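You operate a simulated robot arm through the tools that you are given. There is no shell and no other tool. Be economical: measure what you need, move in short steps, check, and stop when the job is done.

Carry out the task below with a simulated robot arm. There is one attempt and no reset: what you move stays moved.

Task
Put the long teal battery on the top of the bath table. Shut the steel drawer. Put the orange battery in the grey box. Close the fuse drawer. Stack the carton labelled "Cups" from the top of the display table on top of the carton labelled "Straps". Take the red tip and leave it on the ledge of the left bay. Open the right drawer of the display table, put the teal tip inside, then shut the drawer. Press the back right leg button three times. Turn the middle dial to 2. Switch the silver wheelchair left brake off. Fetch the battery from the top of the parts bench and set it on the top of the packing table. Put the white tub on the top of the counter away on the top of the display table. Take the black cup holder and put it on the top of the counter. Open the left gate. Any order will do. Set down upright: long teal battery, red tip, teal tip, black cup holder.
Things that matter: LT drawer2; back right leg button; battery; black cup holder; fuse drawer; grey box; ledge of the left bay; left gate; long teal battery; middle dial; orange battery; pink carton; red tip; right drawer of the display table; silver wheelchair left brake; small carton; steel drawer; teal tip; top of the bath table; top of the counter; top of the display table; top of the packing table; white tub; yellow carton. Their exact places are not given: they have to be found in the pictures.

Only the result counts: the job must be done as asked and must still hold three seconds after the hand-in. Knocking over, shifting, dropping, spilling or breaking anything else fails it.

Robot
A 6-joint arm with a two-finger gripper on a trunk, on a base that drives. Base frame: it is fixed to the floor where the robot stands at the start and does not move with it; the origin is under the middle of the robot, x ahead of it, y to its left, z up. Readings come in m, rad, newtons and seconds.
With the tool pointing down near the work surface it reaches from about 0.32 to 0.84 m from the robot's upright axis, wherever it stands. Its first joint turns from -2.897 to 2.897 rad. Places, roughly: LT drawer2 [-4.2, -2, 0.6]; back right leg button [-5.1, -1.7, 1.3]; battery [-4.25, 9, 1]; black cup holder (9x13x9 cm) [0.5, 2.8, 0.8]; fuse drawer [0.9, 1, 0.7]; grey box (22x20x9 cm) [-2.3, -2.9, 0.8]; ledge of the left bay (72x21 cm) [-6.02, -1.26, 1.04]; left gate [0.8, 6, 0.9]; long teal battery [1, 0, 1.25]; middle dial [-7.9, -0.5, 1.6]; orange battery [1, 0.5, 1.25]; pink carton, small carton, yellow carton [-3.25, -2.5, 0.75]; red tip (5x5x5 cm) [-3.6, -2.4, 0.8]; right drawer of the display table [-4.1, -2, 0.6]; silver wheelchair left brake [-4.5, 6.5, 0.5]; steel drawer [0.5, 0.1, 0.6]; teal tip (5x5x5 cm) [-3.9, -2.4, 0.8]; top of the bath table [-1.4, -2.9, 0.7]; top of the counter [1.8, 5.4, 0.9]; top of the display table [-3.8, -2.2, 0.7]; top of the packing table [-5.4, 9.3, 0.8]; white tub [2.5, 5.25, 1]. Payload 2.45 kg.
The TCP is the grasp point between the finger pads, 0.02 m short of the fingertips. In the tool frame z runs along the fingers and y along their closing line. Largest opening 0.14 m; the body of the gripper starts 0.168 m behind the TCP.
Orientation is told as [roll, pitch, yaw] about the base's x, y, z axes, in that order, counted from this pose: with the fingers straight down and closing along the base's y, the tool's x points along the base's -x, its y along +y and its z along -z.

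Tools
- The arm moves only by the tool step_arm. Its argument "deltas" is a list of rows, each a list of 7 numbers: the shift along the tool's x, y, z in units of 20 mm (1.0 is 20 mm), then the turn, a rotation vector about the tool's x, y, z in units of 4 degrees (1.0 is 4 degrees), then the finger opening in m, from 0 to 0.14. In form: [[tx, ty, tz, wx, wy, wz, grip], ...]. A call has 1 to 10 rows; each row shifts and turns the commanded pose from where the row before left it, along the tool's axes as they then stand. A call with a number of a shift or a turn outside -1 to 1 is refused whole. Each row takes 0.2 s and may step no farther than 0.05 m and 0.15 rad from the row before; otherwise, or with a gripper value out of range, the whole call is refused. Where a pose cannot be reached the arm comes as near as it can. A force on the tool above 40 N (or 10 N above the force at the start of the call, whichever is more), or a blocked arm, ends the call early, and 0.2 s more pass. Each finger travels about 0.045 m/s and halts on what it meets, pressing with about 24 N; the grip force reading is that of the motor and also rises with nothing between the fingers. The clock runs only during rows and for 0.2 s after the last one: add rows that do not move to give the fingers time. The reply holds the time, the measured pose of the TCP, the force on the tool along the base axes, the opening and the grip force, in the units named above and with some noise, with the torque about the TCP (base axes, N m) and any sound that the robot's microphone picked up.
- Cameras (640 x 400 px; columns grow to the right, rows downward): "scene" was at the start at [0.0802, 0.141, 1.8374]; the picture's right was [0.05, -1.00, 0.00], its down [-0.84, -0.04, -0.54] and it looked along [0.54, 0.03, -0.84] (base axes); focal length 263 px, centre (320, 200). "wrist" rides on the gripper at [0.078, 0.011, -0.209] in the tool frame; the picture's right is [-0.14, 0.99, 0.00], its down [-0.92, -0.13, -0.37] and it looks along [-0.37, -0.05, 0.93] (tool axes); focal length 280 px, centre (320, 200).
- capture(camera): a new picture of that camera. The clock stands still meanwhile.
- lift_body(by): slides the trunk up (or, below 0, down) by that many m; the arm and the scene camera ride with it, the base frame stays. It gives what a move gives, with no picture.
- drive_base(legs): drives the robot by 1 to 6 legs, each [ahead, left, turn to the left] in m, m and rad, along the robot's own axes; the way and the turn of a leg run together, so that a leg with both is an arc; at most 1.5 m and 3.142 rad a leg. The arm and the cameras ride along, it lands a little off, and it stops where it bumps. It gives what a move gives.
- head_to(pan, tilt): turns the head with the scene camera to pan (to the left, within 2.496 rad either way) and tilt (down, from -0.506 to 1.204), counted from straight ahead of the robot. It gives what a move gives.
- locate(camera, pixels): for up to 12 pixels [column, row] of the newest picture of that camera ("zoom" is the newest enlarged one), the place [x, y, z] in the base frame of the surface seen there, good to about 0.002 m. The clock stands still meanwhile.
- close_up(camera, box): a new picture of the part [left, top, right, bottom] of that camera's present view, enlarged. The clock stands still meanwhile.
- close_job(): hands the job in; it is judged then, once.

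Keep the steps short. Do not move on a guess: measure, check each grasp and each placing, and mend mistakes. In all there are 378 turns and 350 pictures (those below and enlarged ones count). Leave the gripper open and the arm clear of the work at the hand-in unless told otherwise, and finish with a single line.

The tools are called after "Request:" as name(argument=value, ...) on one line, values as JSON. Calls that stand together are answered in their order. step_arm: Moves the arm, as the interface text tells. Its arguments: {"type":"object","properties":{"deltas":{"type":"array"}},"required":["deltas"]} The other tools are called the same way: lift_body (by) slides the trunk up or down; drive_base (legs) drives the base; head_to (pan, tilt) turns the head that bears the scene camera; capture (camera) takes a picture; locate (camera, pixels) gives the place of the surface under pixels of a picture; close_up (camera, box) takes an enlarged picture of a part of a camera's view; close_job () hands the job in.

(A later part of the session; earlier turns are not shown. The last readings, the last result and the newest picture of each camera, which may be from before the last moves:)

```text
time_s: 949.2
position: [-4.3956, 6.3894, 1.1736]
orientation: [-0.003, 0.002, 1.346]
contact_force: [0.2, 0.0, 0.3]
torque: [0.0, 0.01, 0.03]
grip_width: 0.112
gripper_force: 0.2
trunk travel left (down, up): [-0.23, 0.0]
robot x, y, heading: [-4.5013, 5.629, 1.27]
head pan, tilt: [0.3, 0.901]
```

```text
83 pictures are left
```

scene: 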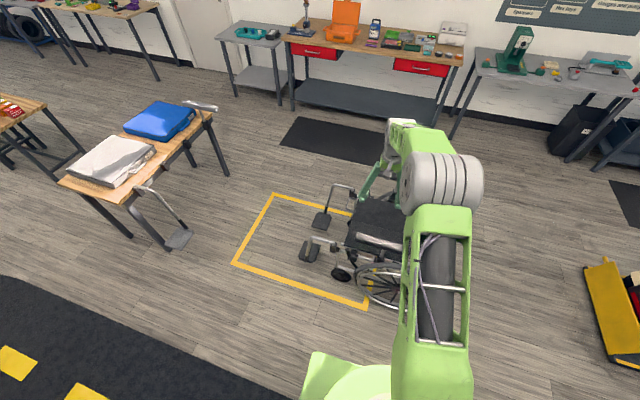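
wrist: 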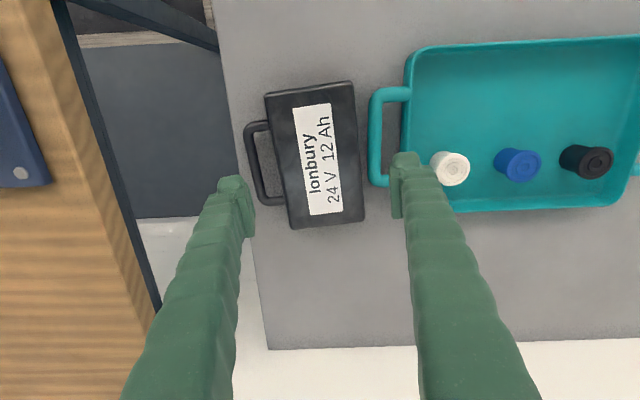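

Request:
close_up(camera="scene", box=[290, 180, 450, 320])

Request:
capture(camera="wrist")

```text
2.86 times, centred on (370, 250) of scene
```

zoom: 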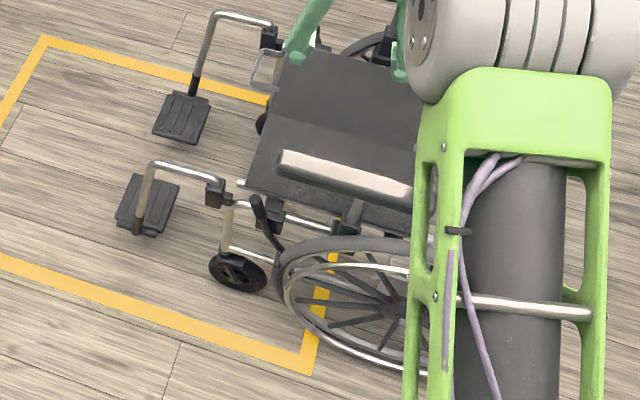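

```text
81 pictures are left
```

wrist: 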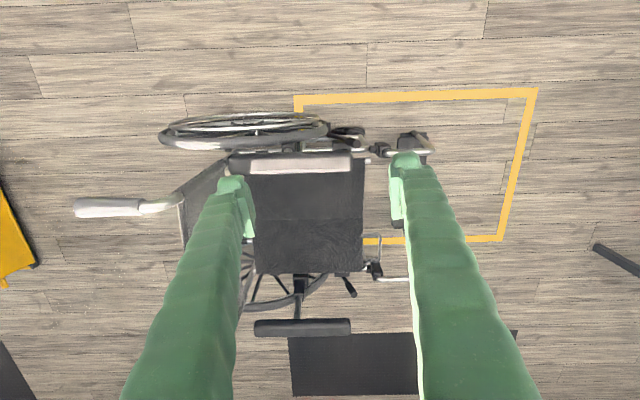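

Request:
close_up(camera="wrist", box=[290, 100, 434, 190])

Request:
close_up(camera="wrist", box=[280, 240, 424, 330])

Request:
locate(camera="scene", pixels=[[348, 252], [350, 258], [353, 263], [356, 268], [352, 246], [361, 282]])

```text
4.44 times, centred on (362, 145) of wrist
```

zoom: 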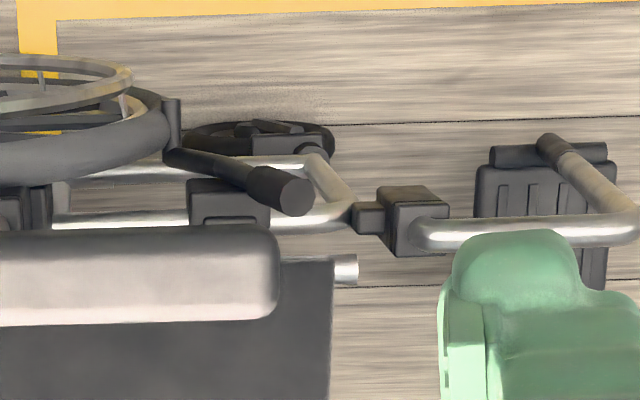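

```text
4.44 times, centred on (352, 285) of wrist
```

zoom: 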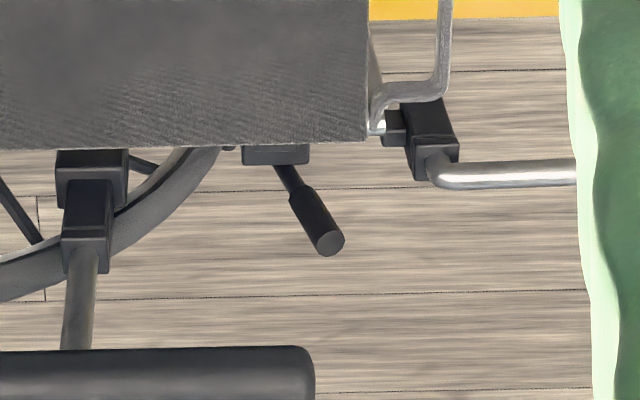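

```text
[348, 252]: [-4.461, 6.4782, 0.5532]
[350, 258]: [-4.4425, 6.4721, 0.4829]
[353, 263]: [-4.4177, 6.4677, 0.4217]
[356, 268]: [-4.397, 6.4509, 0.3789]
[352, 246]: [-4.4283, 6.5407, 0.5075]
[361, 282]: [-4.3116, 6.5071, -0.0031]
```

Request:
locate(camera="wrist", pixels=[[353, 295], [349, 288], [345, 279], [341, 275], [355, 143], [345, 139], [330, 135], [328, 128], [320, 140]])

```text
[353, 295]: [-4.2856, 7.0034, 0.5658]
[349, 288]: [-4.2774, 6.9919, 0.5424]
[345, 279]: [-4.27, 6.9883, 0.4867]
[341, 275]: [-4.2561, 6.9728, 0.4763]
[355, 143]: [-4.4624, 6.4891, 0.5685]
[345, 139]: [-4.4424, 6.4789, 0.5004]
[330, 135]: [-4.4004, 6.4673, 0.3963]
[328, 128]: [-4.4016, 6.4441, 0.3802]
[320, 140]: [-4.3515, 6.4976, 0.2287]
```

Request:
locate(camera="wrist", pixels=[[349, 160], [349, 155], [300, 155], [320, 130], [300, 138], [250, 141], [326, 122], [346, 150], [338, 145], [368, 160]])

```text
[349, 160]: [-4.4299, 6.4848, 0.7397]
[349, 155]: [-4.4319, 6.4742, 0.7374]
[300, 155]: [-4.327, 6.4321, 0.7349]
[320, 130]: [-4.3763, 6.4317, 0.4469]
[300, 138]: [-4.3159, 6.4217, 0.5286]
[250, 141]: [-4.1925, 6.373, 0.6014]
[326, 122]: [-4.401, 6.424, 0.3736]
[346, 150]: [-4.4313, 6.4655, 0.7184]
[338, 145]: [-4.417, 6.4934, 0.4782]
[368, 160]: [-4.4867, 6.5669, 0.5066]
```

The lever's knob (−4.4624,6.489,0.56) leans forward (locked); it must be pulled back (+n), but the armrest is right above, so I'll push it with horizontal closed fingers from the side. Back off 0.2, square the tool, tilt it horizontal.

Request:
drive_base(legs=[[-0.2, 0, 0], [0, 0.16, -0.02]])

Request:
step_arm(deltas=[[0, 0, 0, 0, -1, 1, 0.0], [0, 0, 0, 0, -1, 0.2, 0.0], [0, 0, 0, 0, -1, 0, 0.0], [0, 0, 0, 0, -1, 0, 0.0], [0, 0, 0, 0, -1, 0, 0.0], [0, 0, 0, 0, -1, 0, 0.0], [0, 0, 0, 0, -1, 0, 0.0], [0, 0, 0, 0, -1, 0, 0.0], [0, 0, 0, 0, -1, 0, 0.0], [0, 0, 0, 0, -1, 0, 0.0]])

Request:
step_arm(deltas=[[0, 0, 0, 0, -1, 0, 0.0], [0, 0, 0, 0, -1, 0, 0.0], [0, 0, 0, 0, -1, 0, 0.0], [0, 0, 0, 0, -1, 0, 0.0], [0, 0, 0, 0, -1, 0, 0.0], [0, 0, 0, 0, -1, 0, 0.0], [0, 0, 0, 0, -1, 0, 0.0], [0, 0, 0, 0, -1, 0, 0.0], [0, 0, 0, 0, -1, 0, 0.0], [0, 0, 0, 0, -1, 0, 0.0]])

Request:
lift_body(by=-0.23)

```text
time_s: 952.4
position: [-4.5848, 6.2509, 1.1735]
orientation: [-0.003, 0.003, 1.321]
contact_force: [0.3, -0.3, -0.3]
torque: [0.0, -0.04, 0.0]
grip_width: 0.1124
gripper_force: 0.0
trunk travel left (down, up): [-0.23, 0.0]
robot x, y, heading: [-4.7082, 5.4915, 1.242]
head pan, tilt: [0.3, 0.901]
```

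```text
time_s: 954.6
position: [-4.5708, 6.2496, 1.1747]
orientation: [-0.034, -0.581, 1.236]
contact_force: [0.1, -0.1, 0.1]
torque: [0.0, 0.0, -0.01]
grip_width: 0.0
gripper_force: 24.0
out of reach, approached as far as the arm can: row 8, 9, 10
trunk travel left (down, up): [-0.23, 0.0]
robot x, y, heading: [-4.7057, 5.4899, 1.246]
head pan, tilt: [0.3, 0.901]
```

```text
time_s: 956.8
position: [-4.5573, 6.2423, 1.1716]
orientation: [-0.179, -1.155, 1.357]
contact_force: [0.1, -0.1, 0.4]
torque: [0.03, 0.0, 0.0]
grip_width: 0.0001
gripper_force: 23.4
out of reach, approached as far as the arm can: row 1, 2, 3
trunk travel left (down, up): [-0.23, 0.0]
robot x, y, heading: [-4.7064, 5.4922, 1.25]
head pan, tilt: [0.3, 0.901]
```

```text
time_s: 959.2
position: [-4.5578, 6.2423, 0.9424]
orientation: [-0.18, -1.154, 1.355]
contact_force: [-0.1, 0.6, -0.2]
torque: [0.0, -0.01, 0.0]
grip_width: 0.0
gripper_force: 24.4
trunk travel left (down, up): [0.0, 0.23]
robot x, y, heading: [-4.7062, 5.4869, 1.243]
head pan, tilt: [0.3, 0.901]
```

Tilted 66° – enough. Lower the tip to z≈0.565 in front-left of the lever.

Request:
step_arm(deltas=[[0.914, 0.07, 0.3985, 0, 0, 0, 0.0], [0.914, 0.07, 0.3985, 0, 0, 0, 0.0], [0.914, 0.07, 0.3985, 0, 0, 0, 0.0], [0.914, 0.07, 0.3985, 0, 0, 0, 0.0], [0.914, 0.07, 0.3985, 0, 0, 0, 0.0], [0.914, 0.07, 0.3985, 0, 0, 0, 0.0], [0.914, 0.07, 0.3985, 0, 0, 0, 0.0], [0.914, 0.07, 0.3985, 0, 0, 0, 0.0], [0.914, 0.07, 0.3985, 0, 0, 0, 0.0], [0.914, 0.07, 0.3985, 0, 0, 0, 0.0]])

Request:
step_arm(deltas=[[0.914, 0.07, 0.3985, 0, 0, 0, 0.0], [0.914, 0.07, 0.3985, 0, 0, 0, 0.0], [0.914, 0.07, 0.3985, 0, 0, 0, 0.0], [0.914, 0.07, 0.3985, 0, 0, 0, 0.0], [0.914, 0.07, 0.3985, 0, 0, 0, 0.0], [0.914, 0.07, 0.3985, 0, 0, 0, 0.0], [0.914, 0.07, 0.3985, 0, 0, 0, 0.0], [0.914, 0.07, 0.3985, 0, 0, 0, 0.0]])

Request:
capture(camera="wrist")

Request:
capture(camera="scene")

```text
time_s: 961.4
position: [-4.5653, 6.3074, 0.7686]
orientation: [-0.206, -1.15, 1.376]
contact_force: [0.2, 0.0, -0.1]
torque: [0.0, -0.02, -0.02]
grip_width: 0.0
gripper_force: 24.1
out of reach, approached as far as the arm can: row 2, 3, 4, 5, 6, 7, 8, 9, 10
trunk travel left (down, up): [0.0, 0.23]
robot x, y, heading: [-4.7106, 5.4905, 1.246]
head pan, tilt: [0.3, 0.901]
```

```text
time_s: 963.2
position: [-4.5671, 6.3159, 0.6108]
orientation: [-0.191, -1.153, 1.362]
contact_force: [0.3, -1.0, 0.3]
torque: [-0.01, -0.01, -0.02]
grip_width: 0.0002
gripper_force: 24.0
out of reach, approached as far as the arm can: row 1, 2
trunk travel left (down, up): [0.0, 0.23]
robot x, y, heading: [-4.7072, 5.4899, 1.246]
head pan, tilt: [0.3, 0.901]
```

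```text
78 pictures are left
```

wrist: 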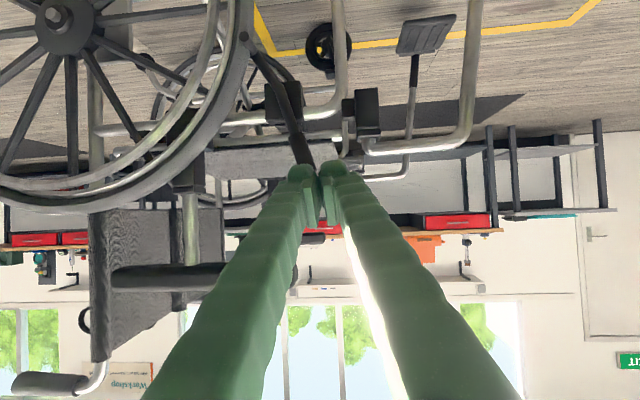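

```text
77 pictures are left
```

scene: 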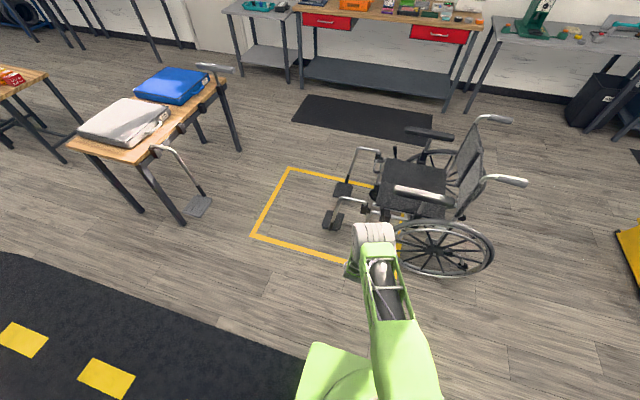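

Request:
close_up(camera="wrist", box=[230, 60, 390, 190])

Request:
locate(camera="wrist", pixels=[[303, 158], [298, 140], [291, 115], [284, 95], [260, 60], [240, 60], [190, 200]])

```text
3.08 times, centred on (310, 125) of wrist
```

zoom: 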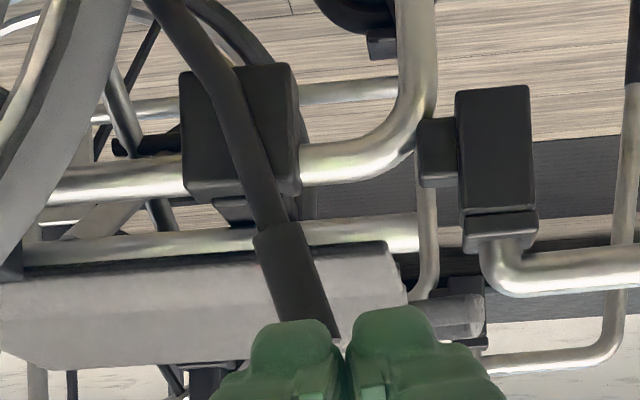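

```text
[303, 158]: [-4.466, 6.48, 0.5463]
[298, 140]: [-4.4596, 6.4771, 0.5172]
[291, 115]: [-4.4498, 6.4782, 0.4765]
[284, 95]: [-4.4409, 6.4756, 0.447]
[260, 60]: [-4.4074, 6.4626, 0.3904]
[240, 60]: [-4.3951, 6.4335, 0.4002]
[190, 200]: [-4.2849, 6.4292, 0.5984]
```

Lever clearly seen; fingers are on its front side. Lower 5.7 cm, then drive ahead 0.185 so the fingertips are beside the knob.

Request:
step_arm(deltas=[[0.914, 0.07, 0.3985, 0, 0, 0, 0.0], [0.914, 0.07, 0.3985, 0, 0, 0, 0.0], [0.78, 0.3, 0.34, 0, 0, 0, 0.0]])

Request:
drive_base(legs=[[0.185, 0, 0]])

Request:
close_up(camera="wrist", box=[230, 60, 390, 220])

```text
time_s: 964.0
position: [-4.5725, 6.3171, 0.554]
orientation: [-0.179, -1.155, 1.353]
contact_force: [-0.3, 0.2, -0.2]
torque: [0.01, -0.03, 0.05]
grip_width: 0.0001
gripper_force: 23.9
trunk travel left (down, up): [0.0, 0.23]
robot x, y, heading: [-4.703, 5.4894, 1.243]
head pan, tilt: [0.3, 0.901]
```

```text
time_s: 965.5
position: [-4.51, 6.4929, 0.5544]
orientation: [-0.181, -1.152, 1.353]
contact_force: [-1.2, -0.6, -0.3]
torque: [0.02, 0.02, -0.03]
grip_width: 0.0
gripper_force: 24.0
trunk travel left (down, up): [0.0, 0.23]
robot x, y, heading: [-4.6496, 5.6667, 1.246]
head pan, tilt: [0.3, 0.901]
```

```text
2.50 times, centred on (310, 140) of wrist
```

zoom: 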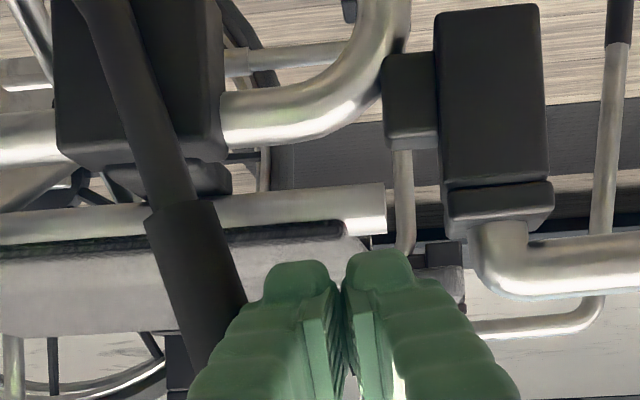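

Fingers in front of the knob. Push toward the chair's back (tool −y) in 1 cm steps.

Request:
step_arm(deltas=[[0, -0.5, 0, 0, 0, 0, 0.0], [0, -0.5, 0, 0, 0, 0, 0.0], [0, -0.5, 0, 0, 0, 0, 0.0], [0, -0.5, 0, 0, 0, 0, 0.0], [0, -0.5, 0, 0, 0, 0, 0.0], [0, -0.5, 0, 0, 0, 0, 0.0]])

Request:
close_up(camera="wrist", box=[230, 60, 390, 220])

```text
time_s: 966.9
position: [-4.4545, 6.4757, 0.5566]
orientation: [-0.21, -1.152, 1.375]
contact_force: [0.3, -0.4, -0.2]
torque: [0.02, 0.04, -0.02]
grip_width: 0.0
gripper_force: 23.9
out of reach, approached as far as the arm can: row 6
trunk travel left (down, up): [0.0, 0.23]
robot x, y, heading: [-4.6469, 5.6679, 1.244]
head pan, tilt: [0.3, 0.901]
```

```text
2.50 times, centred on (310, 140) of wrist
```

zoom: 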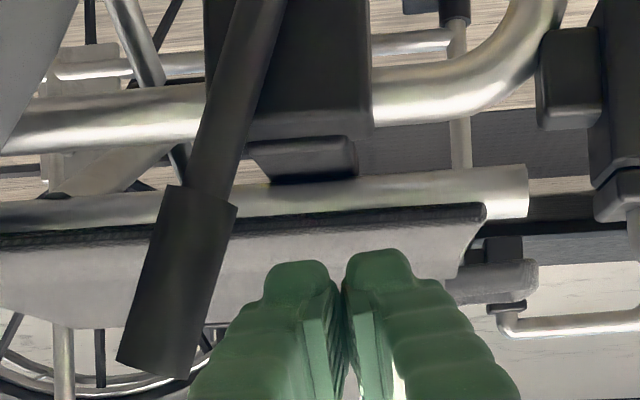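

The lever has moved well back. Retreat a little and measure its new pose.

Request:
locate(camera="wrist", pixels=[[248, 198], [256, 175], [268, 145], [278, 110], [285, 75]])

Request:
step_arm(deltas=[[0, 0.5, 0, 0, 0, 0, 0.0], [0, 0.5, 0, 0, 0, 0, 0.0], [0, 0.5, 0, 0, 0, 0, 0.0]])

Request:
capture(camera="scene")

Request:
close_up(camera="scene", box=[330, 160, 490, 290])

```text
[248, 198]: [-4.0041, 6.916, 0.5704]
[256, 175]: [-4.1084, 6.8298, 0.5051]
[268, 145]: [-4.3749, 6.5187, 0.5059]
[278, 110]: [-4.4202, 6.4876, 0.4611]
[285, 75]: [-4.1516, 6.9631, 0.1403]
```

```text
time_s: 967.7
position: [-4.4831, 6.4867, 0.5546]
orientation: [-0.18, -1.153, 1.351]
contact_force: [0.2, -0.1, 0.0]
torque: [0.0, 0.0, 0.0]
grip_width: 0.0005
gripper_force: 23.8
trunk travel left (down, up): [0.0, 0.23]
robot x, y, heading: [-4.6464, 5.6651, 1.243]
head pan, tilt: [0.3, 0.901]
```

```text
73 pictures are left
```

scene: 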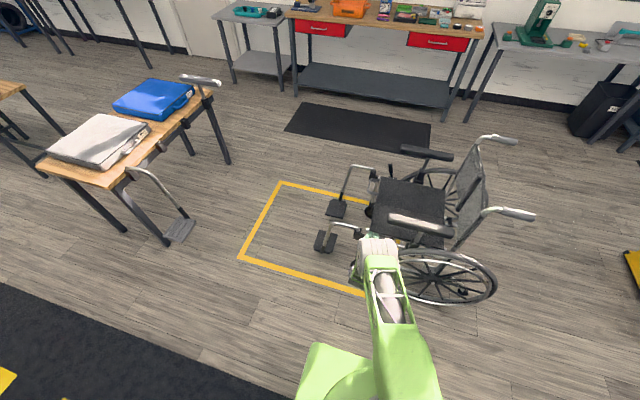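

```text
3.08 times, centred on (410, 225) of scene
```

zoom: 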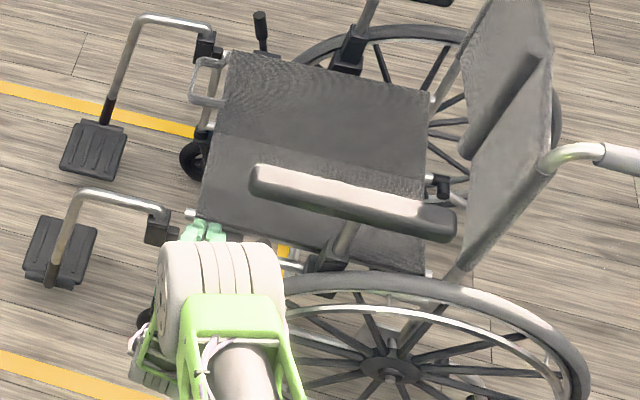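

Request:
close_up(camera="wrist", box=[200, 60, 360, 220])

Request:
locate(camera="zoom", pixels=[[215, 130], [190, 210], [170, 280], [150, 340], [240, 60], [200, 250], [180, 310]])

```text
2.50 times, centred on (280, 140) of wrist
```

zoom: 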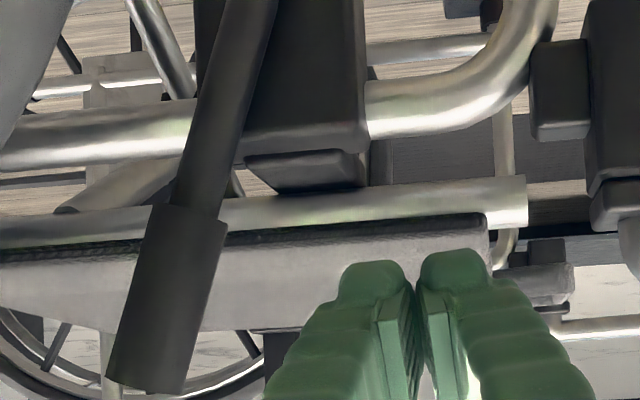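

```text
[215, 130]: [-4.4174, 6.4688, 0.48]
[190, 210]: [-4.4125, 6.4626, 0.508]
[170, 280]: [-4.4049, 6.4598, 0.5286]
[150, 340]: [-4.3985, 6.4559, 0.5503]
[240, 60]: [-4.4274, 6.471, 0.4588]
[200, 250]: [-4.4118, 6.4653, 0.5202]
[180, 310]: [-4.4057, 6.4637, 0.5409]
```

The lever snapped from 21° forward to 20° back and stays: brake off. Retreat 0.45 m, raise the trunk, and swing the tool back to vertical.

Request:
drive_base(legs=[[-0.45, 0, 0]])

Request:
lift_body(by=0.23)

Request:
step_arm(deltas=[[1, 0, 0, 0, 1, 0, 0.06], [1, 0, 0, 0, 1, 0, 0.06], [1, 0, 0, 0, 1, 0, 0.06], [1, 0, 0, 0, 1, 0, 0.06], [1, 0, 0, 0, 1, 0, 0.06], [1, 0, 0, 0, 1, 0, 0.06], [1, 0, 0, 0, 1, 0, 0.06], [1, 0, 0, 0, 1, 0, 0.06], [1, 0, 0, 0, 1, 0, 0.06], [1, 0, 0, 0, 1, 0, 0.06]])

Request:
step_arm(deltas=[[1, 0, 0, 0, 1, 0, 0.06], [1, 0, 0, 0, 1, 0, 0.06], [1, 0, 0, 0, 1, 0, 0.06], [1, 0, 0, 0, 1, 0, 0.06], [1, 0, 0, 0, 1, 0, 0.06], [0, 0, 0, 0, 1, 0, 0.06]])

Request:
step_arm(deltas=[[0, 0, -1, 0, 0, 0, 0.1], [0, 0, -1, 0, 0, 0, 0.1], [0, 0, -1, 0, 0, 0, 0.1], [0, 0, -1, 0, 0, 0, 0.1], [0, 0, -1, 0, 0, 0, 0.1], [0, 0, -1, 0, 0, 0, 0.1], [0, 0, -1, 0, 0, 0, 0.1], [0, 0, -1, 0, 0, 0, 0.1], [0, 0, -1, 0, 0, 0, 0.1], [0, 0, -1, 0, 0, 0, 0.1]])

Request:
capture(camera="scene")

```text
time_s: 970.4
position: [-4.6285, 6.0649, 0.5554]
orientation: [-0.179, -1.154, 1.355]
contact_force: [-0.4, 0.2, 0.3]
torque: [0.02, 0.03, -0.01]
grip_width: 0.0
gripper_force: 24.6
trunk travel left (down, up): [0.0, 0.23]
robot x, y, heading: [-4.7889, 5.2442, 1.247]
head pan, tilt: [0.3, 0.901]
```

```text
time_s: 972.9
position: [-4.6297, 6.0667, 0.7841]
orientation: [-0.178, -1.155, 1.354]
contact_force: [-0.7, -0.3, -0.6]
torque: [0.0, 0.0, -0.02]
grip_width: 0.0
gripper_force: 24.3
trunk travel left (down, up): [-0.23, 0.0]
robot x, y, heading: [-4.7897, 5.2434, 1.249]
head pan, tilt: [0.3, 0.901]
```

```text
time_s: 975.1
position: [-4.6677, 5.9425, 0.6372]
orientation: [-0.079, -0.46, 1.227]
contact_force: [-0.9, -0.7, 0.1]
torque: [0.01, 0.01, 0.0]
grip_width: 0.0601
gripper_force: 0.1
trunk travel left (down, up): [-0.23, 0.0]
robot x, y, heading: [-4.7885, 5.2421, 1.244]
head pan, tilt: [0.3, 0.901]
```

```text
time_s: 976.5
position: [-4.6987, 5.8516, 0.6049]
orientation: [-0.071, -0.045, 1.193]
contact_force: [-0.5, 0.0, 0.5]
torque: [-0.01, 0.02, 0.02]
grip_width: 0.0602
gripper_force: 0.1
trunk travel left (down, up): [-0.23, 0.0]
robot x, y, heading: [-4.7919, 5.2453, 1.249]
head pan, tilt: [0.3, 0.901]
```

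```text
time_s: 978.7
position: [-4.7167, 5.8492, 0.8084]
orientation: [-0.073, -0.045, 1.194]
contact_force: [0.3, -0.9, -0.4]
torque: [0.01, -0.04, 0.01]
grip_width: 0.0999
gripper_force: 0.0
trunk travel left (down, up): [-0.23, 0.0]
robot x, y, heading: [-4.7899, 5.2434, 1.244]
head pan, tilt: [0.3, 0.901]
```

```text
70 pictures are left
```

scene: 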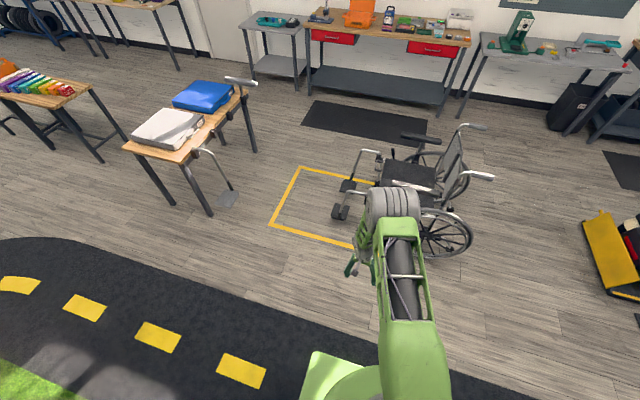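

Level the tool and raise to z≈1.2, then drive back through the gap and along the lane toward the counter's back side (the tub is at its far end).

Request:
step_arm(deltas=[[0, 0, -1, -1, 0.65, -0.7, 0.1], [0, 0, -1, 0, 0, 0, 0.1], [0, 0, -1, 0, 0, 0, 0.1], [0, 0, -1, 0, 0, 0, 0.1], [0, 0, -1, 0, 0, 0, 0.1], [0, 0, -1, 0, 0, 0, 0.1], [0, 0, -1, 0, 0, 0, 0.1], [0, 0, -1, 0, 0, 0, 0.1], [0, 0, -1, 0, 0, 0, 0.1], [0, 0, -1, 0, 0, 0, 0.1]])

Request:
step_arm(deltas=[[0, 0, -1, 0, 0, 0, 0.1], [0, 0, -1, 0, 0, 0, 0.1], [0, 0, -1, 0, 0, 0, 0.1], [0, 0, -1, 0, 0, 0, 0.1], [0, 0, -1, 0, 0, 0, 0.1], [0, 0, -1, 0, 0, 0, 0.1], [0, 0, -1, 0, 0, 0, 0.1], [0, 0, -1, 0, 0, 0, 0.1], [0, 0, -1, 0, 0, 0, 0.1], [0, 0, -1, 0, 0, 0, 0.1]])

Request:
drive_base(legs=[[0, -1.13, 0], [1.3, 0, 0], [1.3, 0, 0], [0, 0, -1.567]])

Request:
head_to(pan=0.0, tilt=0.4)

Request:
capture(camera="scene")

```text
time_s: 980.9
position: [-4.7185, 5.854, 1.0059]
orientation: [-0.003, 0.004, 1.241]
contact_force: [-0.3, -1.2, 0.0]
torque: [0.03, 0.04, 0.01]
grip_width: 0.1002
gripper_force: 0.2
trunk travel left (down, up): [-0.23, 0.0]
robot x, y, heading: [-4.7911, 5.2469, 1.243]
head pan, tilt: [0.3, 0.901]
```

```text
time_s: 983.1
position: [-4.7213, 5.8519, 1.2049]
orientation: [-0.004, 0.003, 1.242]
contact_force: [-0.1, -0.3, 0.2]
torque: [0.0, 0.02, 0.01]
grip_width: 0.0999
gripper_force: 0.1
trunk travel left (down, up): [-0.23, 0.0]
robot x, y, heading: [-4.7861, 5.2435, 1.242]
head pan, tilt: [0.3, 0.901]
```

```text
time_s: 1009.0
position: [-2.3668, 7.2927, 1.2048]
orientation: [-0.003, 0.003, -0.277]
contact_force: [0.7, -0.7, 0.4]
torque: [0.04, 0.03, 0.0]
grip_width: 0.1001
gripper_force: 0.0
trunk travel left (down, up): [-0.23, 0.0]
robot x, y, heading: [-2.9798, 7.3317, -0.272]
head pan, tilt: [0.3, 0.901]
```

```text
time_s: 1009.9
position: [-2.367, 7.2935, 1.2041]
orientation: [-0.003, 0.002, -0.277]
contact_force: [0.9, 0.2, -0.5]
torque: [0.01, 0.0, 0.0]
grip_width: 0.1001
gripper_force: 0.0
trunk travel left (down, up): [-0.23, 0.0]
robot x, y, heading: [-2.9739, 7.3299, -0.273]
head pan, tilt: [0.0, 0.4]
```

```text
69 pictures are left
```

scene: 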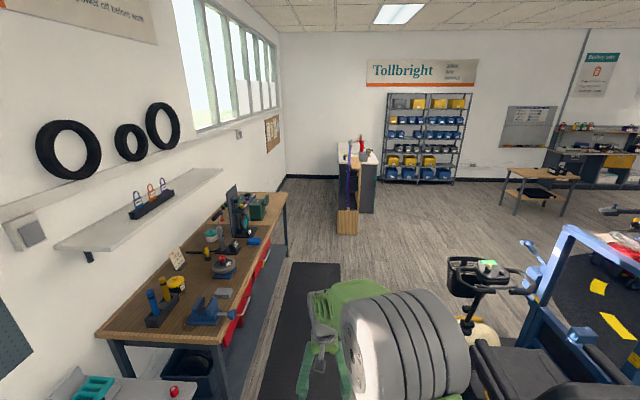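

Request:
drive_base(legs=[[0, 0, -0.05], [1.5, 0, 0], [1.45, 0.05, 0], [0.4, 0.37, 0], [1.2, 0.05, 0]])

Request:
head_to(pan=-0.3, tilt=0.6)

Request:
capture(camera="scene")

```text
time_s: 1027.0
position: [0.8021, 6.4925, 1.2053]
orientation: [-0.005, 0.002, -0.353]
contact_force: [-0.8, -0.7, 0.2]
torque: [0.03, -0.06, 0.01]
grip_width: 0.0998
gripper_force: 0.0
trunk travel left (down, up): [-0.23, 0.0]
robot x, y, heading: [0.1965, 6.5779, -0.353]
head pan, tilt: [0.0, 0.4]
stopped in leg 4: the robot was blocked; the commanded pose is now the measured one
```

```text
time_s: 1027.8
position: [0.8011, 6.492, 1.2039]
orientation: [-0.003, 0.004, -0.353]
contact_force: [-0.4, 0.2, -0.1]
torque: [0.01, 0.03, 0.01]
grip_width: 0.1001
gripper_force: 0.1
trunk travel left (down, up): [-0.23, 0.0]
robot x, y, heading: [0.1961, 6.5771, -0.351]
head pan, tilt: [-0.3, 0.6]
```

```text
68 pictures are left
```

scene: 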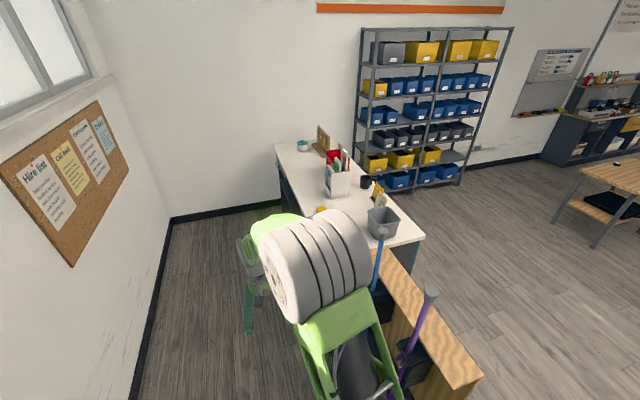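

Blocked again; look at the left and right sides of the base.

Request:
head_to(pan=1.6, tilt=1.1)

Request:
capture(camera="scene")

Request:
head_to(pan=-0.8, tilt=1.15)

Request:
capture(camera="scene")

```text
time_s: 1029.7
position: [0.8011, 6.4919, 1.2046]
orientation: [-0.003, 0.004, -0.353]
contact_force: [-0.3, -0.2, 0.8]
torque: [-0.03, -0.01, -0.01]
grip_width: 0.0998
gripper_force: 0.1
trunk travel left (down, up): [-0.23, 0.0]
robot x, y, heading: [0.1969, 6.5757, -0.354]
head pan, tilt: [1.6, 1.1]
```

```text
67 pictures are left
```

scene: 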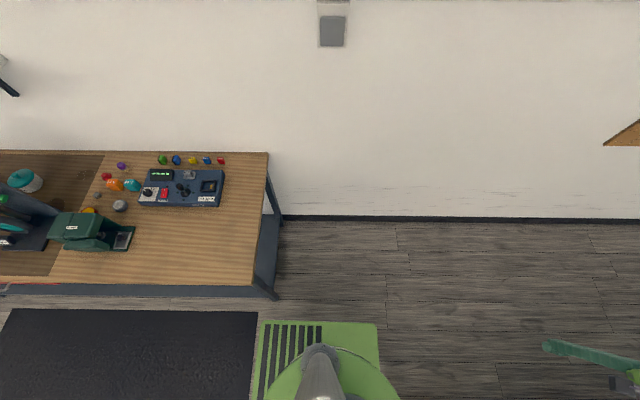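

```text
time_s: 1031.9
position: [0.8006, 6.4913, 1.2057]
orientation: [-0.004, 0.004, -0.353]
contact_force: [-0.7, 0.0, 0.3]
torque: [0.0, -0.01, -0.01]
grip_width: 0.1001
gripper_force: 0.1
trunk travel left (down, up): [-0.23, 0.0]
robot x, y, heading: [0.1934, 6.5777, -0.349]
head pan, tilt: [-0.799, 1.15]
```

```text
66 pictures are left
```

scene: 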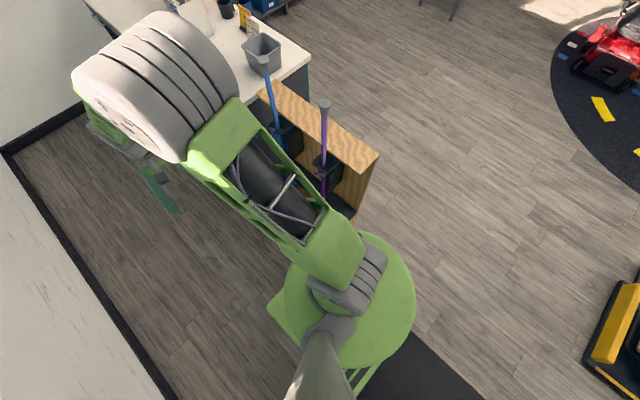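

The bench's slanted foot touched the rear left corner. Step right 4 cm, ahead 0.25, left 0.2, then on behind the counter.

Request:
drive_base(legs=[[0.0, -0.04, 0.03], [0.24, 0, 0], [0.05, 0.2, 0], [1.2, 0.03, 0], [0.65, 0, 0]])

Request:
head_to(pan=-0.5, tilt=0.8)

Request:
capture(camera="scene")

```text
time_s: 1033.2
position: [0.7845, 6.4743, 1.2041]
orientation: [-0.003, 0.002, -0.321]
contact_force: [0.5, 0.6, -0.8]
torque: [-0.01, -0.02, 0.02]
grip_width: 0.1001
gripper_force: 0.1
trunk travel left (down, up): [-0.23, 0.0]
robot x, y, heading: [0.1772, 6.5419, -0.318]
head pan, tilt: [-0.799, 1.15]
stopped in leg 2: the robot was blocked; the commanded pose is now the measured one
```

```text
time_s: 1034.0
position: [0.7842, 6.4745, 1.2037]
orientation: [-0.004, 0.004, -0.323]
contact_force: [0.6, 0.1, 0.3]
torque: [0.04, -0.02, -0.03]
grip_width: 0.1001
gripper_force: 0.0
trunk travel left (down, up): [-0.23, 0.0]
robot x, y, heading: [0.1751, 6.5422, -0.318]
head pan, tilt: [-0.499, 0.799]
```

```text
65 pictures are left
```

scene: 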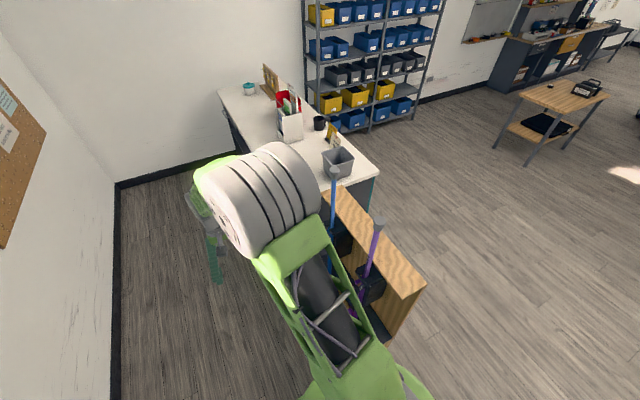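

Request:
locate(camera="scene", pixels=[[424, 284], [400, 292], [380, 335], [390, 340], [365, 325], [362, 285], [345, 300], [325, 195]])

Request:
capture(camera="wrist")

```text
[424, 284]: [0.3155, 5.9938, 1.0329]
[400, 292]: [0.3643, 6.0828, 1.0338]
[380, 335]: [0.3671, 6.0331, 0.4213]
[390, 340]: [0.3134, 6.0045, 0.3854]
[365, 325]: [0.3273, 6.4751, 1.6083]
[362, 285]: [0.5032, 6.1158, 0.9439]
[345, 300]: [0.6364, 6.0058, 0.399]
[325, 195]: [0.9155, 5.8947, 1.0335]
```

```text
64 pictures are left
```

wrist: 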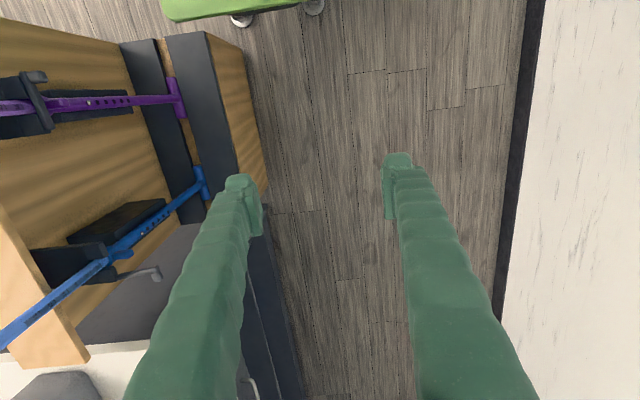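

The stand's base and the bench foot pinch this corridor when I face this way. Earlier I passed facing the other way, so: back up 0.75 m, turn around, and reverse along that proven path.

Request:
drive_base(legs=[[-0.75, -0.08, 0], [0, 0, -1.57], [0, 0, -1.58]])

```text
time_s: 1045.7
position: [-1.147, 6.7801, 1.2053]
orientation: [-0.004, 0.003, 2.79]
contact_force: [-0.7, -1.0, 0.1]
torque: [-0.03, 0.05, 0.0]
grip_width: 0.0998
gripper_force: 0.0
trunk travel left (down, up): [-0.23, 0.0]
robot x, y, heading: [-0.5429, 6.6984, 2.794]
head pan, tilt: [-0.499, 0.799]
```

Request:
drive_base(legs=[[0, -0.027, 0.024], [-0.878, -0.135, 0], [-0.25, -0.36, 0], [-0.35, 0, 0]])

```text
time_s: 1056.1
position: [0.4278, 6.7775, 1.205]
orientation: [-0.003, 0.002, 2.794]
contact_force: [-0.3, 0.1, -0.4]
torque: [0.04, 0.03, 0.01]
grip_width: 0.1001
gripper_force: 0.1
trunk travel left (down, up): [-0.23, 0.0]
robot x, y, heading: [1.0331, 6.6973, 2.805]
head pan, tilt: [-0.499, 0.799]
```

Passed. Continue backward 1.65 m behind the counter and turn to face it.

Request:
drive_base(legs=[[-1.3, 0, 0.01], [-0.38, 0, 0], [0, 0, 1.57]])

Request:
head_to(pan=0.2, tilt=0.9)

Request:
capture(camera="scene")

Request:
capture(camera="wrist")

```text
time_s: 1068.3
position: [2.5183, 5.5518, 1.204]
orientation: [-0.003, 0.005, -1.916]
contact_force: [-0.4, 0.2, 0.2]
torque: [-0.02, 0.01, -0.02]
grip_width: 0.0998
gripper_force: 0.1
trunk travel left (down, up): [-0.23, 0.0]
robot x, y, heading: [2.6, 6.1612, -1.906]
head pan, tilt: [-0.499, 0.799]
```

```text
time_s: 1069.4
position: [2.5184, 5.5523, 1.204]
orientation: [-0.003, 0.002, -1.914]
contact_force: [-0.2, 0.1, 0.0]
torque: [0.01, -0.03, 0.0]
grip_width: 0.1
gripper_force: 0.0
trunk travel left (down, up): [-0.23, 0.0]
robot x, y, heading: [2.5927, 6.1605, -1.909]
head pan, tilt: [0.201, 0.901]
```

```text
63 pictures are left
```

scene: 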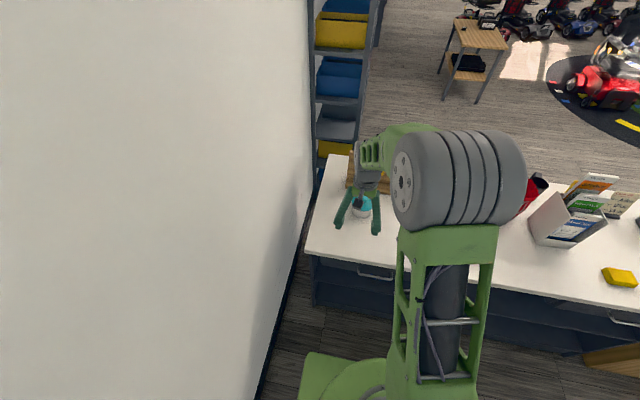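

```text
62 pictures are left
```

wrist: 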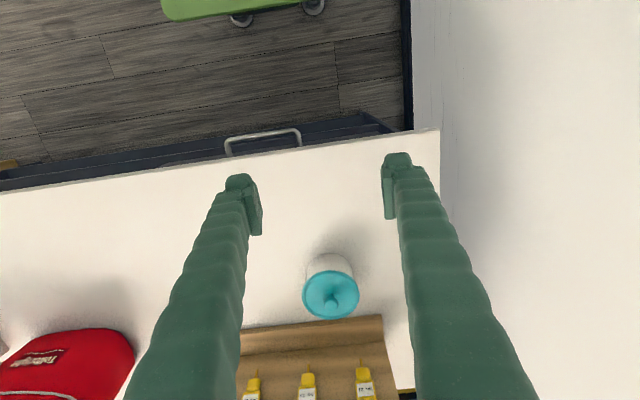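

White tub with a teal lid just ahead. Measure it.

Request:
close_up(camera="wrist", box=[280, 230, 392, 330])

Request:
locate(camera="wrist", pixels=[[331, 294], [306, 290], [357, 288], [330, 276], [330, 315], [325, 260], [310, 268], [350, 265], [333, 240], [310, 330]])

```text
4.00 times, centred on (336, 280) of wrist
```

zoom: 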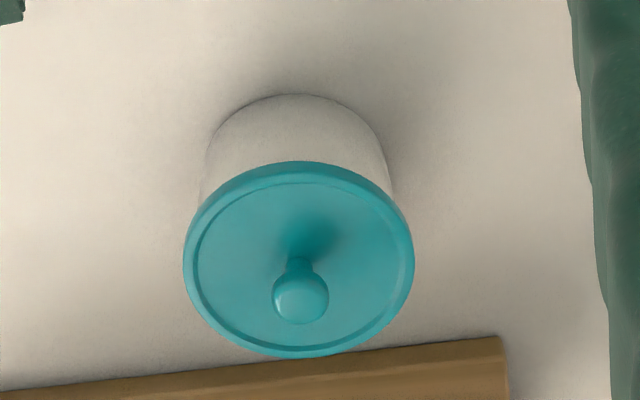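

```text
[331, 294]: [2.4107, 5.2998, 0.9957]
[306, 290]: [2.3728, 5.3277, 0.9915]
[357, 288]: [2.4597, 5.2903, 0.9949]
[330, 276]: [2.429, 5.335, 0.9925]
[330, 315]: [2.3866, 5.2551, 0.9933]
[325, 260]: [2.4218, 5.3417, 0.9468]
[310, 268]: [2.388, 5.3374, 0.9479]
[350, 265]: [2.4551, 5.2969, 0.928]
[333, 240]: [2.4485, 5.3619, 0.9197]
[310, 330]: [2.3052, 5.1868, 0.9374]
```

Tub lid centre (2.413,5.3025), top 0.993. Drive ahead 0.17 and extend the arm 0.10 over it.

Request:
drive_base(legs=[[0.17, -0.0165, 0]])

Request:
step_arm(deltas=[[-1, 0, 0, 0, 0, 0, 0.125], [-1, 0, 0, 0, 0, 0, 0.125], [-1, 0, 0, 0, 0, 0, 0.125], [-1, 0, 0, 0, 0, 0, 0.125], [-1, 0, 0, 0, 0, 0, 0.125], [0, 0, 1, 0, 0, 0, 0.125], [0, 0, 1, 0, 0, 0, 0.125], [0, 0, 1, 0, 0, 0, 0.125], [0, 0, 1, 0, 0, 0, 0.125]])

Request:
capture(camera="wrist")

```text
time_s: 1070.9
position: [2.4456, 5.3969, 1.2044]
orientation: [-0.004, 0.003, -1.914]
contact_force: [-0.5, -0.9, 0.1]
torque: [0.07, -0.03, 0.0]
grip_width: 0.1
gripper_force: 0.1
trunk travel left (down, up): [-0.23, 0.0]
robot x, y, heading: [2.526, 6.0017, -1.912]
head pan, tilt: [0.201, 0.901]
```

```text
time_s: 1072.9
position: [2.4136, 5.3056, 1.1248]
orientation: [-0.003, 0.002, -1.913]
contact_force: [-0.9, -0.3, -0.1]
torque: [0.04, 0.0, -0.01]
grip_width: 0.1247
gripper_force: 0.0
trunk travel left (down, up): [-0.23, 0.0]
robot x, y, heading: [2.5253, 6.0024, -1.91]
head pan, tilt: [0.201, 0.901]
```

```text
60 pictures are left
```

wrist: 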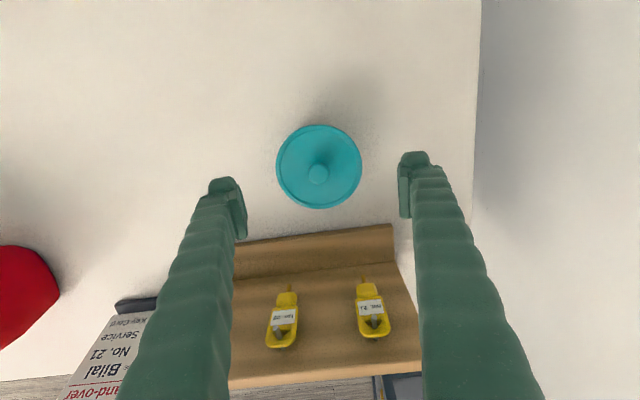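

Request:
locate(camera="wrist", pixels=[[300, 240], [388, 228], [300, 268], [330, 205], [319, 130], [319, 175], [280, 166], [360, 163]])

```text
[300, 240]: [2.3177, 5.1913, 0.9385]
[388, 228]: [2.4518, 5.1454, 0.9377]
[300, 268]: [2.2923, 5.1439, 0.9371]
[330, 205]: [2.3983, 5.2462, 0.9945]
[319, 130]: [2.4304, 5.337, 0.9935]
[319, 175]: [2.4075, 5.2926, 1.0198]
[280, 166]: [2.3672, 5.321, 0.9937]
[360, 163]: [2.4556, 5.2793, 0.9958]
```

Descend to z≈0.944 around the tub body and close.

Request:
step_arm(deltas=[[-0.38, 0, 1, 0, 0, 0, 0.125], [0, 0, 1, 0, 0, 0, 0.125], [0, 0, 1, 0, 0, 0, 0.125], [0, 0, 1, 0, 0, 0, 0.125], [0, 0, 1, 0, 0, 0, 0.125], [0, 0, 1, 0, 0, 0, 0.125], [0, 0, 1, 0, 0, 0, 0.125], [0, 0, 1, 0, 0, 0, 0.125], [0, 0, 1, 0, 0, 0, 0.125]])

Request:
step_arm(deltas=[[0, 0, 0, 0, 0, 0, 0.1], [0, 0, 0, 0, 0, 0, 0.08], [0, 0, 0, 0, 0, 0, 0.06], [0, 0, 0, 0, 0, 0, 0.06], [0, 0, 0, 0, 0, 0, 0.06]])

Request:
close_up(camera="wrist", box=[220, 110, 420, 260])

```text
time_s: 1074.9
position: [2.4107, 5.2974, 0.9429]
orientation: [-0.003, 0.002, -1.912]
contact_force: [0.0, 0.2, 0.6]
torque: [0.02, 0.0, -0.02]
grip_width: 0.1251
gripper_force: 0.1
trunk travel left (down, up): [-0.23, 0.0]
robot x, y, heading: [2.5246, 6.0025, -1.911]
head pan, tilt: [0.201, 0.901]
heard: snap
```

```text
time_s: 1076.1
position: [2.4094, 5.2964, 0.9442]
orientation: [-0.002, 0.004, -1.913]
contact_force: [-2.1, 0.0, 1.6]
torque: [0.01, -0.05, 0.0]
grip_width: 0.111
gripper_force: 24.2
trunk travel left (down, up): [-0.23, 0.0]
robot x, y, heading: [2.5227, 6.004, -1.911]
head pan, tilt: [0.201, 0.901]
```

```text
2.67 times, centred on (320, 185) of wrist
```

zoom: 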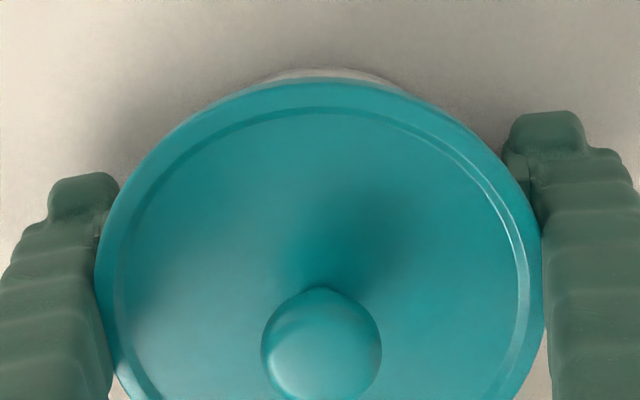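

A snap was heard, and the fingers hold at the lid's rim (0.111). Lift 3 cm carefully and check whether the whole tub comes.

Request:
step_arm(deltas=[[0, 0, -0.3, 0, 0, 0, 0.06], [0, 0, -0.5, 0, 0, 0, 0.06], [0, 0, -0.5, 0, 0, 0, 0.06]])

Request:
capture(camera="wrist")

Request:
capture(camera="scene")

```text
time_s: 1076.9
position: [2.4098, 5.2975, 0.9695]
orientation: [-0.003, 0.004, -1.915]
contact_force: [0.1, -1.1, -4.0]
torque: [-0.01, 0.02, 0.0]
grip_width: 0.1107
gripper_force: 23.4
trunk travel left (down, up): [-0.23, 0.0]
robot x, y, heading: [2.5244, 6.003, -1.911]
head pan, tilt: [0.201, 0.901]
```

```text
58 pictures are left
```

wrist: 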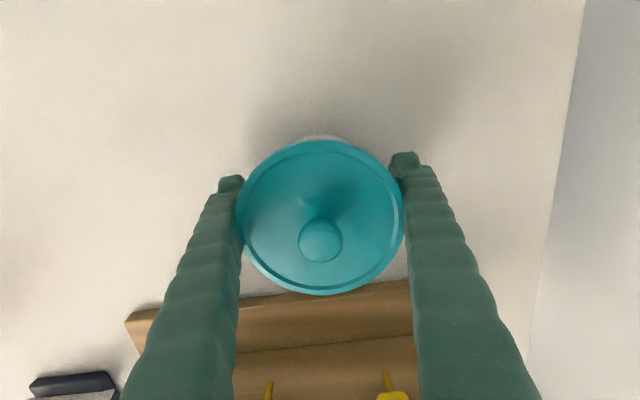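

```text
57 pictures are left
```

scene: 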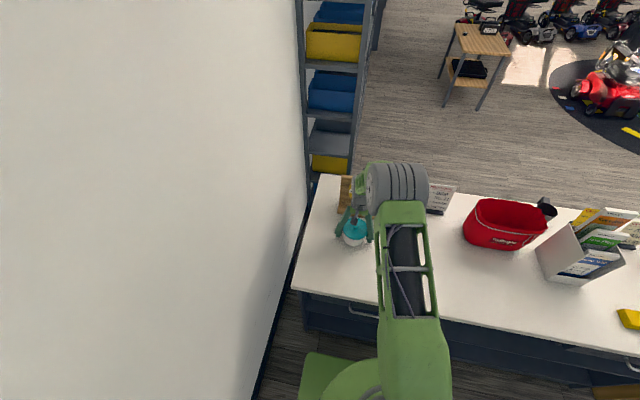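

Request:
close_up(camera="scene", box=[320, 195, 400, 260])

Request:
step_arm(deltas=[[0, 0, -1, 0, 0, 0, 0.06], [0, 0, -1, 0, 0, 0, 0.06], [0, 0, -1, 0, 0, 0, 0.06], [0, 0, -1, 0, 0, 0, 0.06], [0, 0, -1, 0, 0, 0, 0.06]])

Request:
close_up(camera="scene", box=[320, 175, 400, 260])

```text
6.15 times, centred on (360, 228) of scene
```

zoom: 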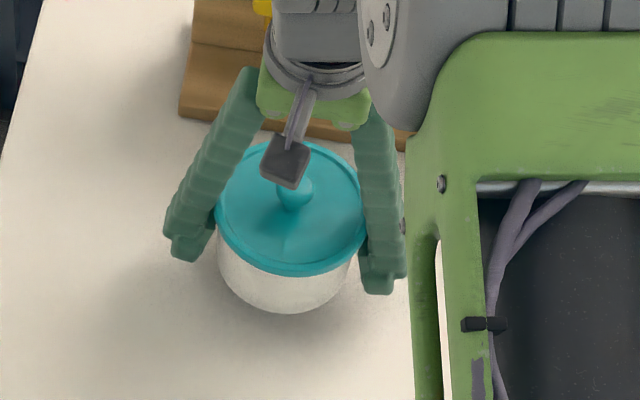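

```text
time_s: 1078.1
position: [2.4105, 5.2973, 1.0705]
orientation: [-0.005, 0.003, -1.914]
contact_force: [-0.8, -1.0, -4.0]
torque: [-0.03, 0.02, -0.02]
grip_width: 0.1109
gripper_force: 24.0
trunk travel left (down, up): [-0.23, 0.0]
robot x, y, heading: [2.524, 6.0095, -1.912]
head pan, tilt: [0.201, 0.901]
```

```text
4.71 times, centred on (360, 218) of scene
```

zoom: 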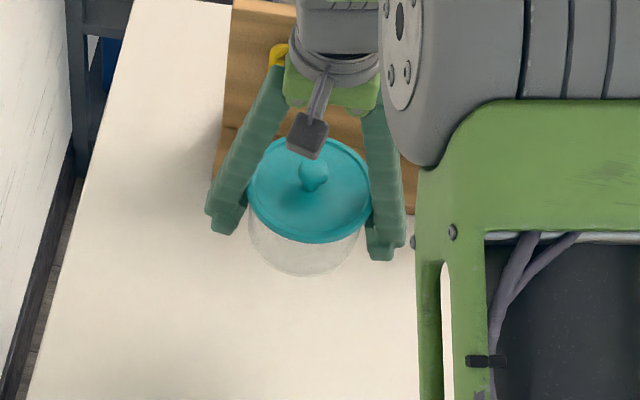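

The whole tub came up (4 N). Raise, retract the arm, back off and leave along the same path.

Request:
step_arm(deltas=[[0, 0, -1, 0, 0, 0, 0.06], [0, 0, -1, 0, 0, 0, 0.06], [0, 0, -1, 0, 0, 0, 0.06], [0, 0, -1, 0, 0, 0, 0.06], [0, 0, -1, 0, 0, 0, 0.06], [0.8, 0, -1, 0, 0, 0, 0.06], [0.8, 0, -1, 0, 0, 0, 0.06], [0.8, 0, -1, 0, 0, 0, 0.06], [0.8, 0, -1, 0, 0, 0, 0.06], [0.8, 0, -1, 0, 0, 0, 0.06]])

Request:
drive_base(legs=[[-0.17, 0, 0], [0, 0, -1.565]])

```text
time_s: 1080.3
position: [2.4415, 5.369, 1.2704]
orientation: [-0.003, 0.0, -1.912]
contact_force: [-0.4, 0.5, -4.3]
torque: [-0.02, 0.0, 0.0]
grip_width: 0.111
gripper_force: 24.5
trunk travel left (down, up): [-0.23, 0.0]
robot x, y, heading: [2.5204, 6.0019, -1.909]
head pan, tilt: [0.201, 0.901]
```

```text
time_s: 1085.6
position: [1.9438, 6.2517, 1.2715]
orientation: [-0.004, 0.003, 2.794]
contact_force: [0.7, 1.1, -4.7]
torque: [-0.04, -0.04, -0.01]
grip_width: 0.111
gripper_force: 24.5
trunk travel left (down, up): [-0.23, 0.0]
robot x, y, heading: [2.5821, 6.1636, 2.799]
head pan, tilt: [0.201, 0.901]
```

Request:
drive_base(legs=[[1.0, -0.02, 0.019], [1.0, 0, 0], [0.25, 0.355, 0], [0.45, 0.08, 0], [0, 1.0, 0], [0, 0.9, 0]])

```text
time_s: 1118.0
position: [-1.3751, 4.9032, 1.27]
orientation: [-0.003, 0.004, 2.825]
contact_force: [-0.5, 0.0, -4.7]
torque: [-0.01, 0.01, 0.0]
grip_width: 0.1111
gripper_force: 23.8
trunk travel left (down, up): [-0.23, 0.0]
robot x, y, heading: [-0.735, 4.8376, 2.833]
head pan, tilt: [0.201, 0.901]
```

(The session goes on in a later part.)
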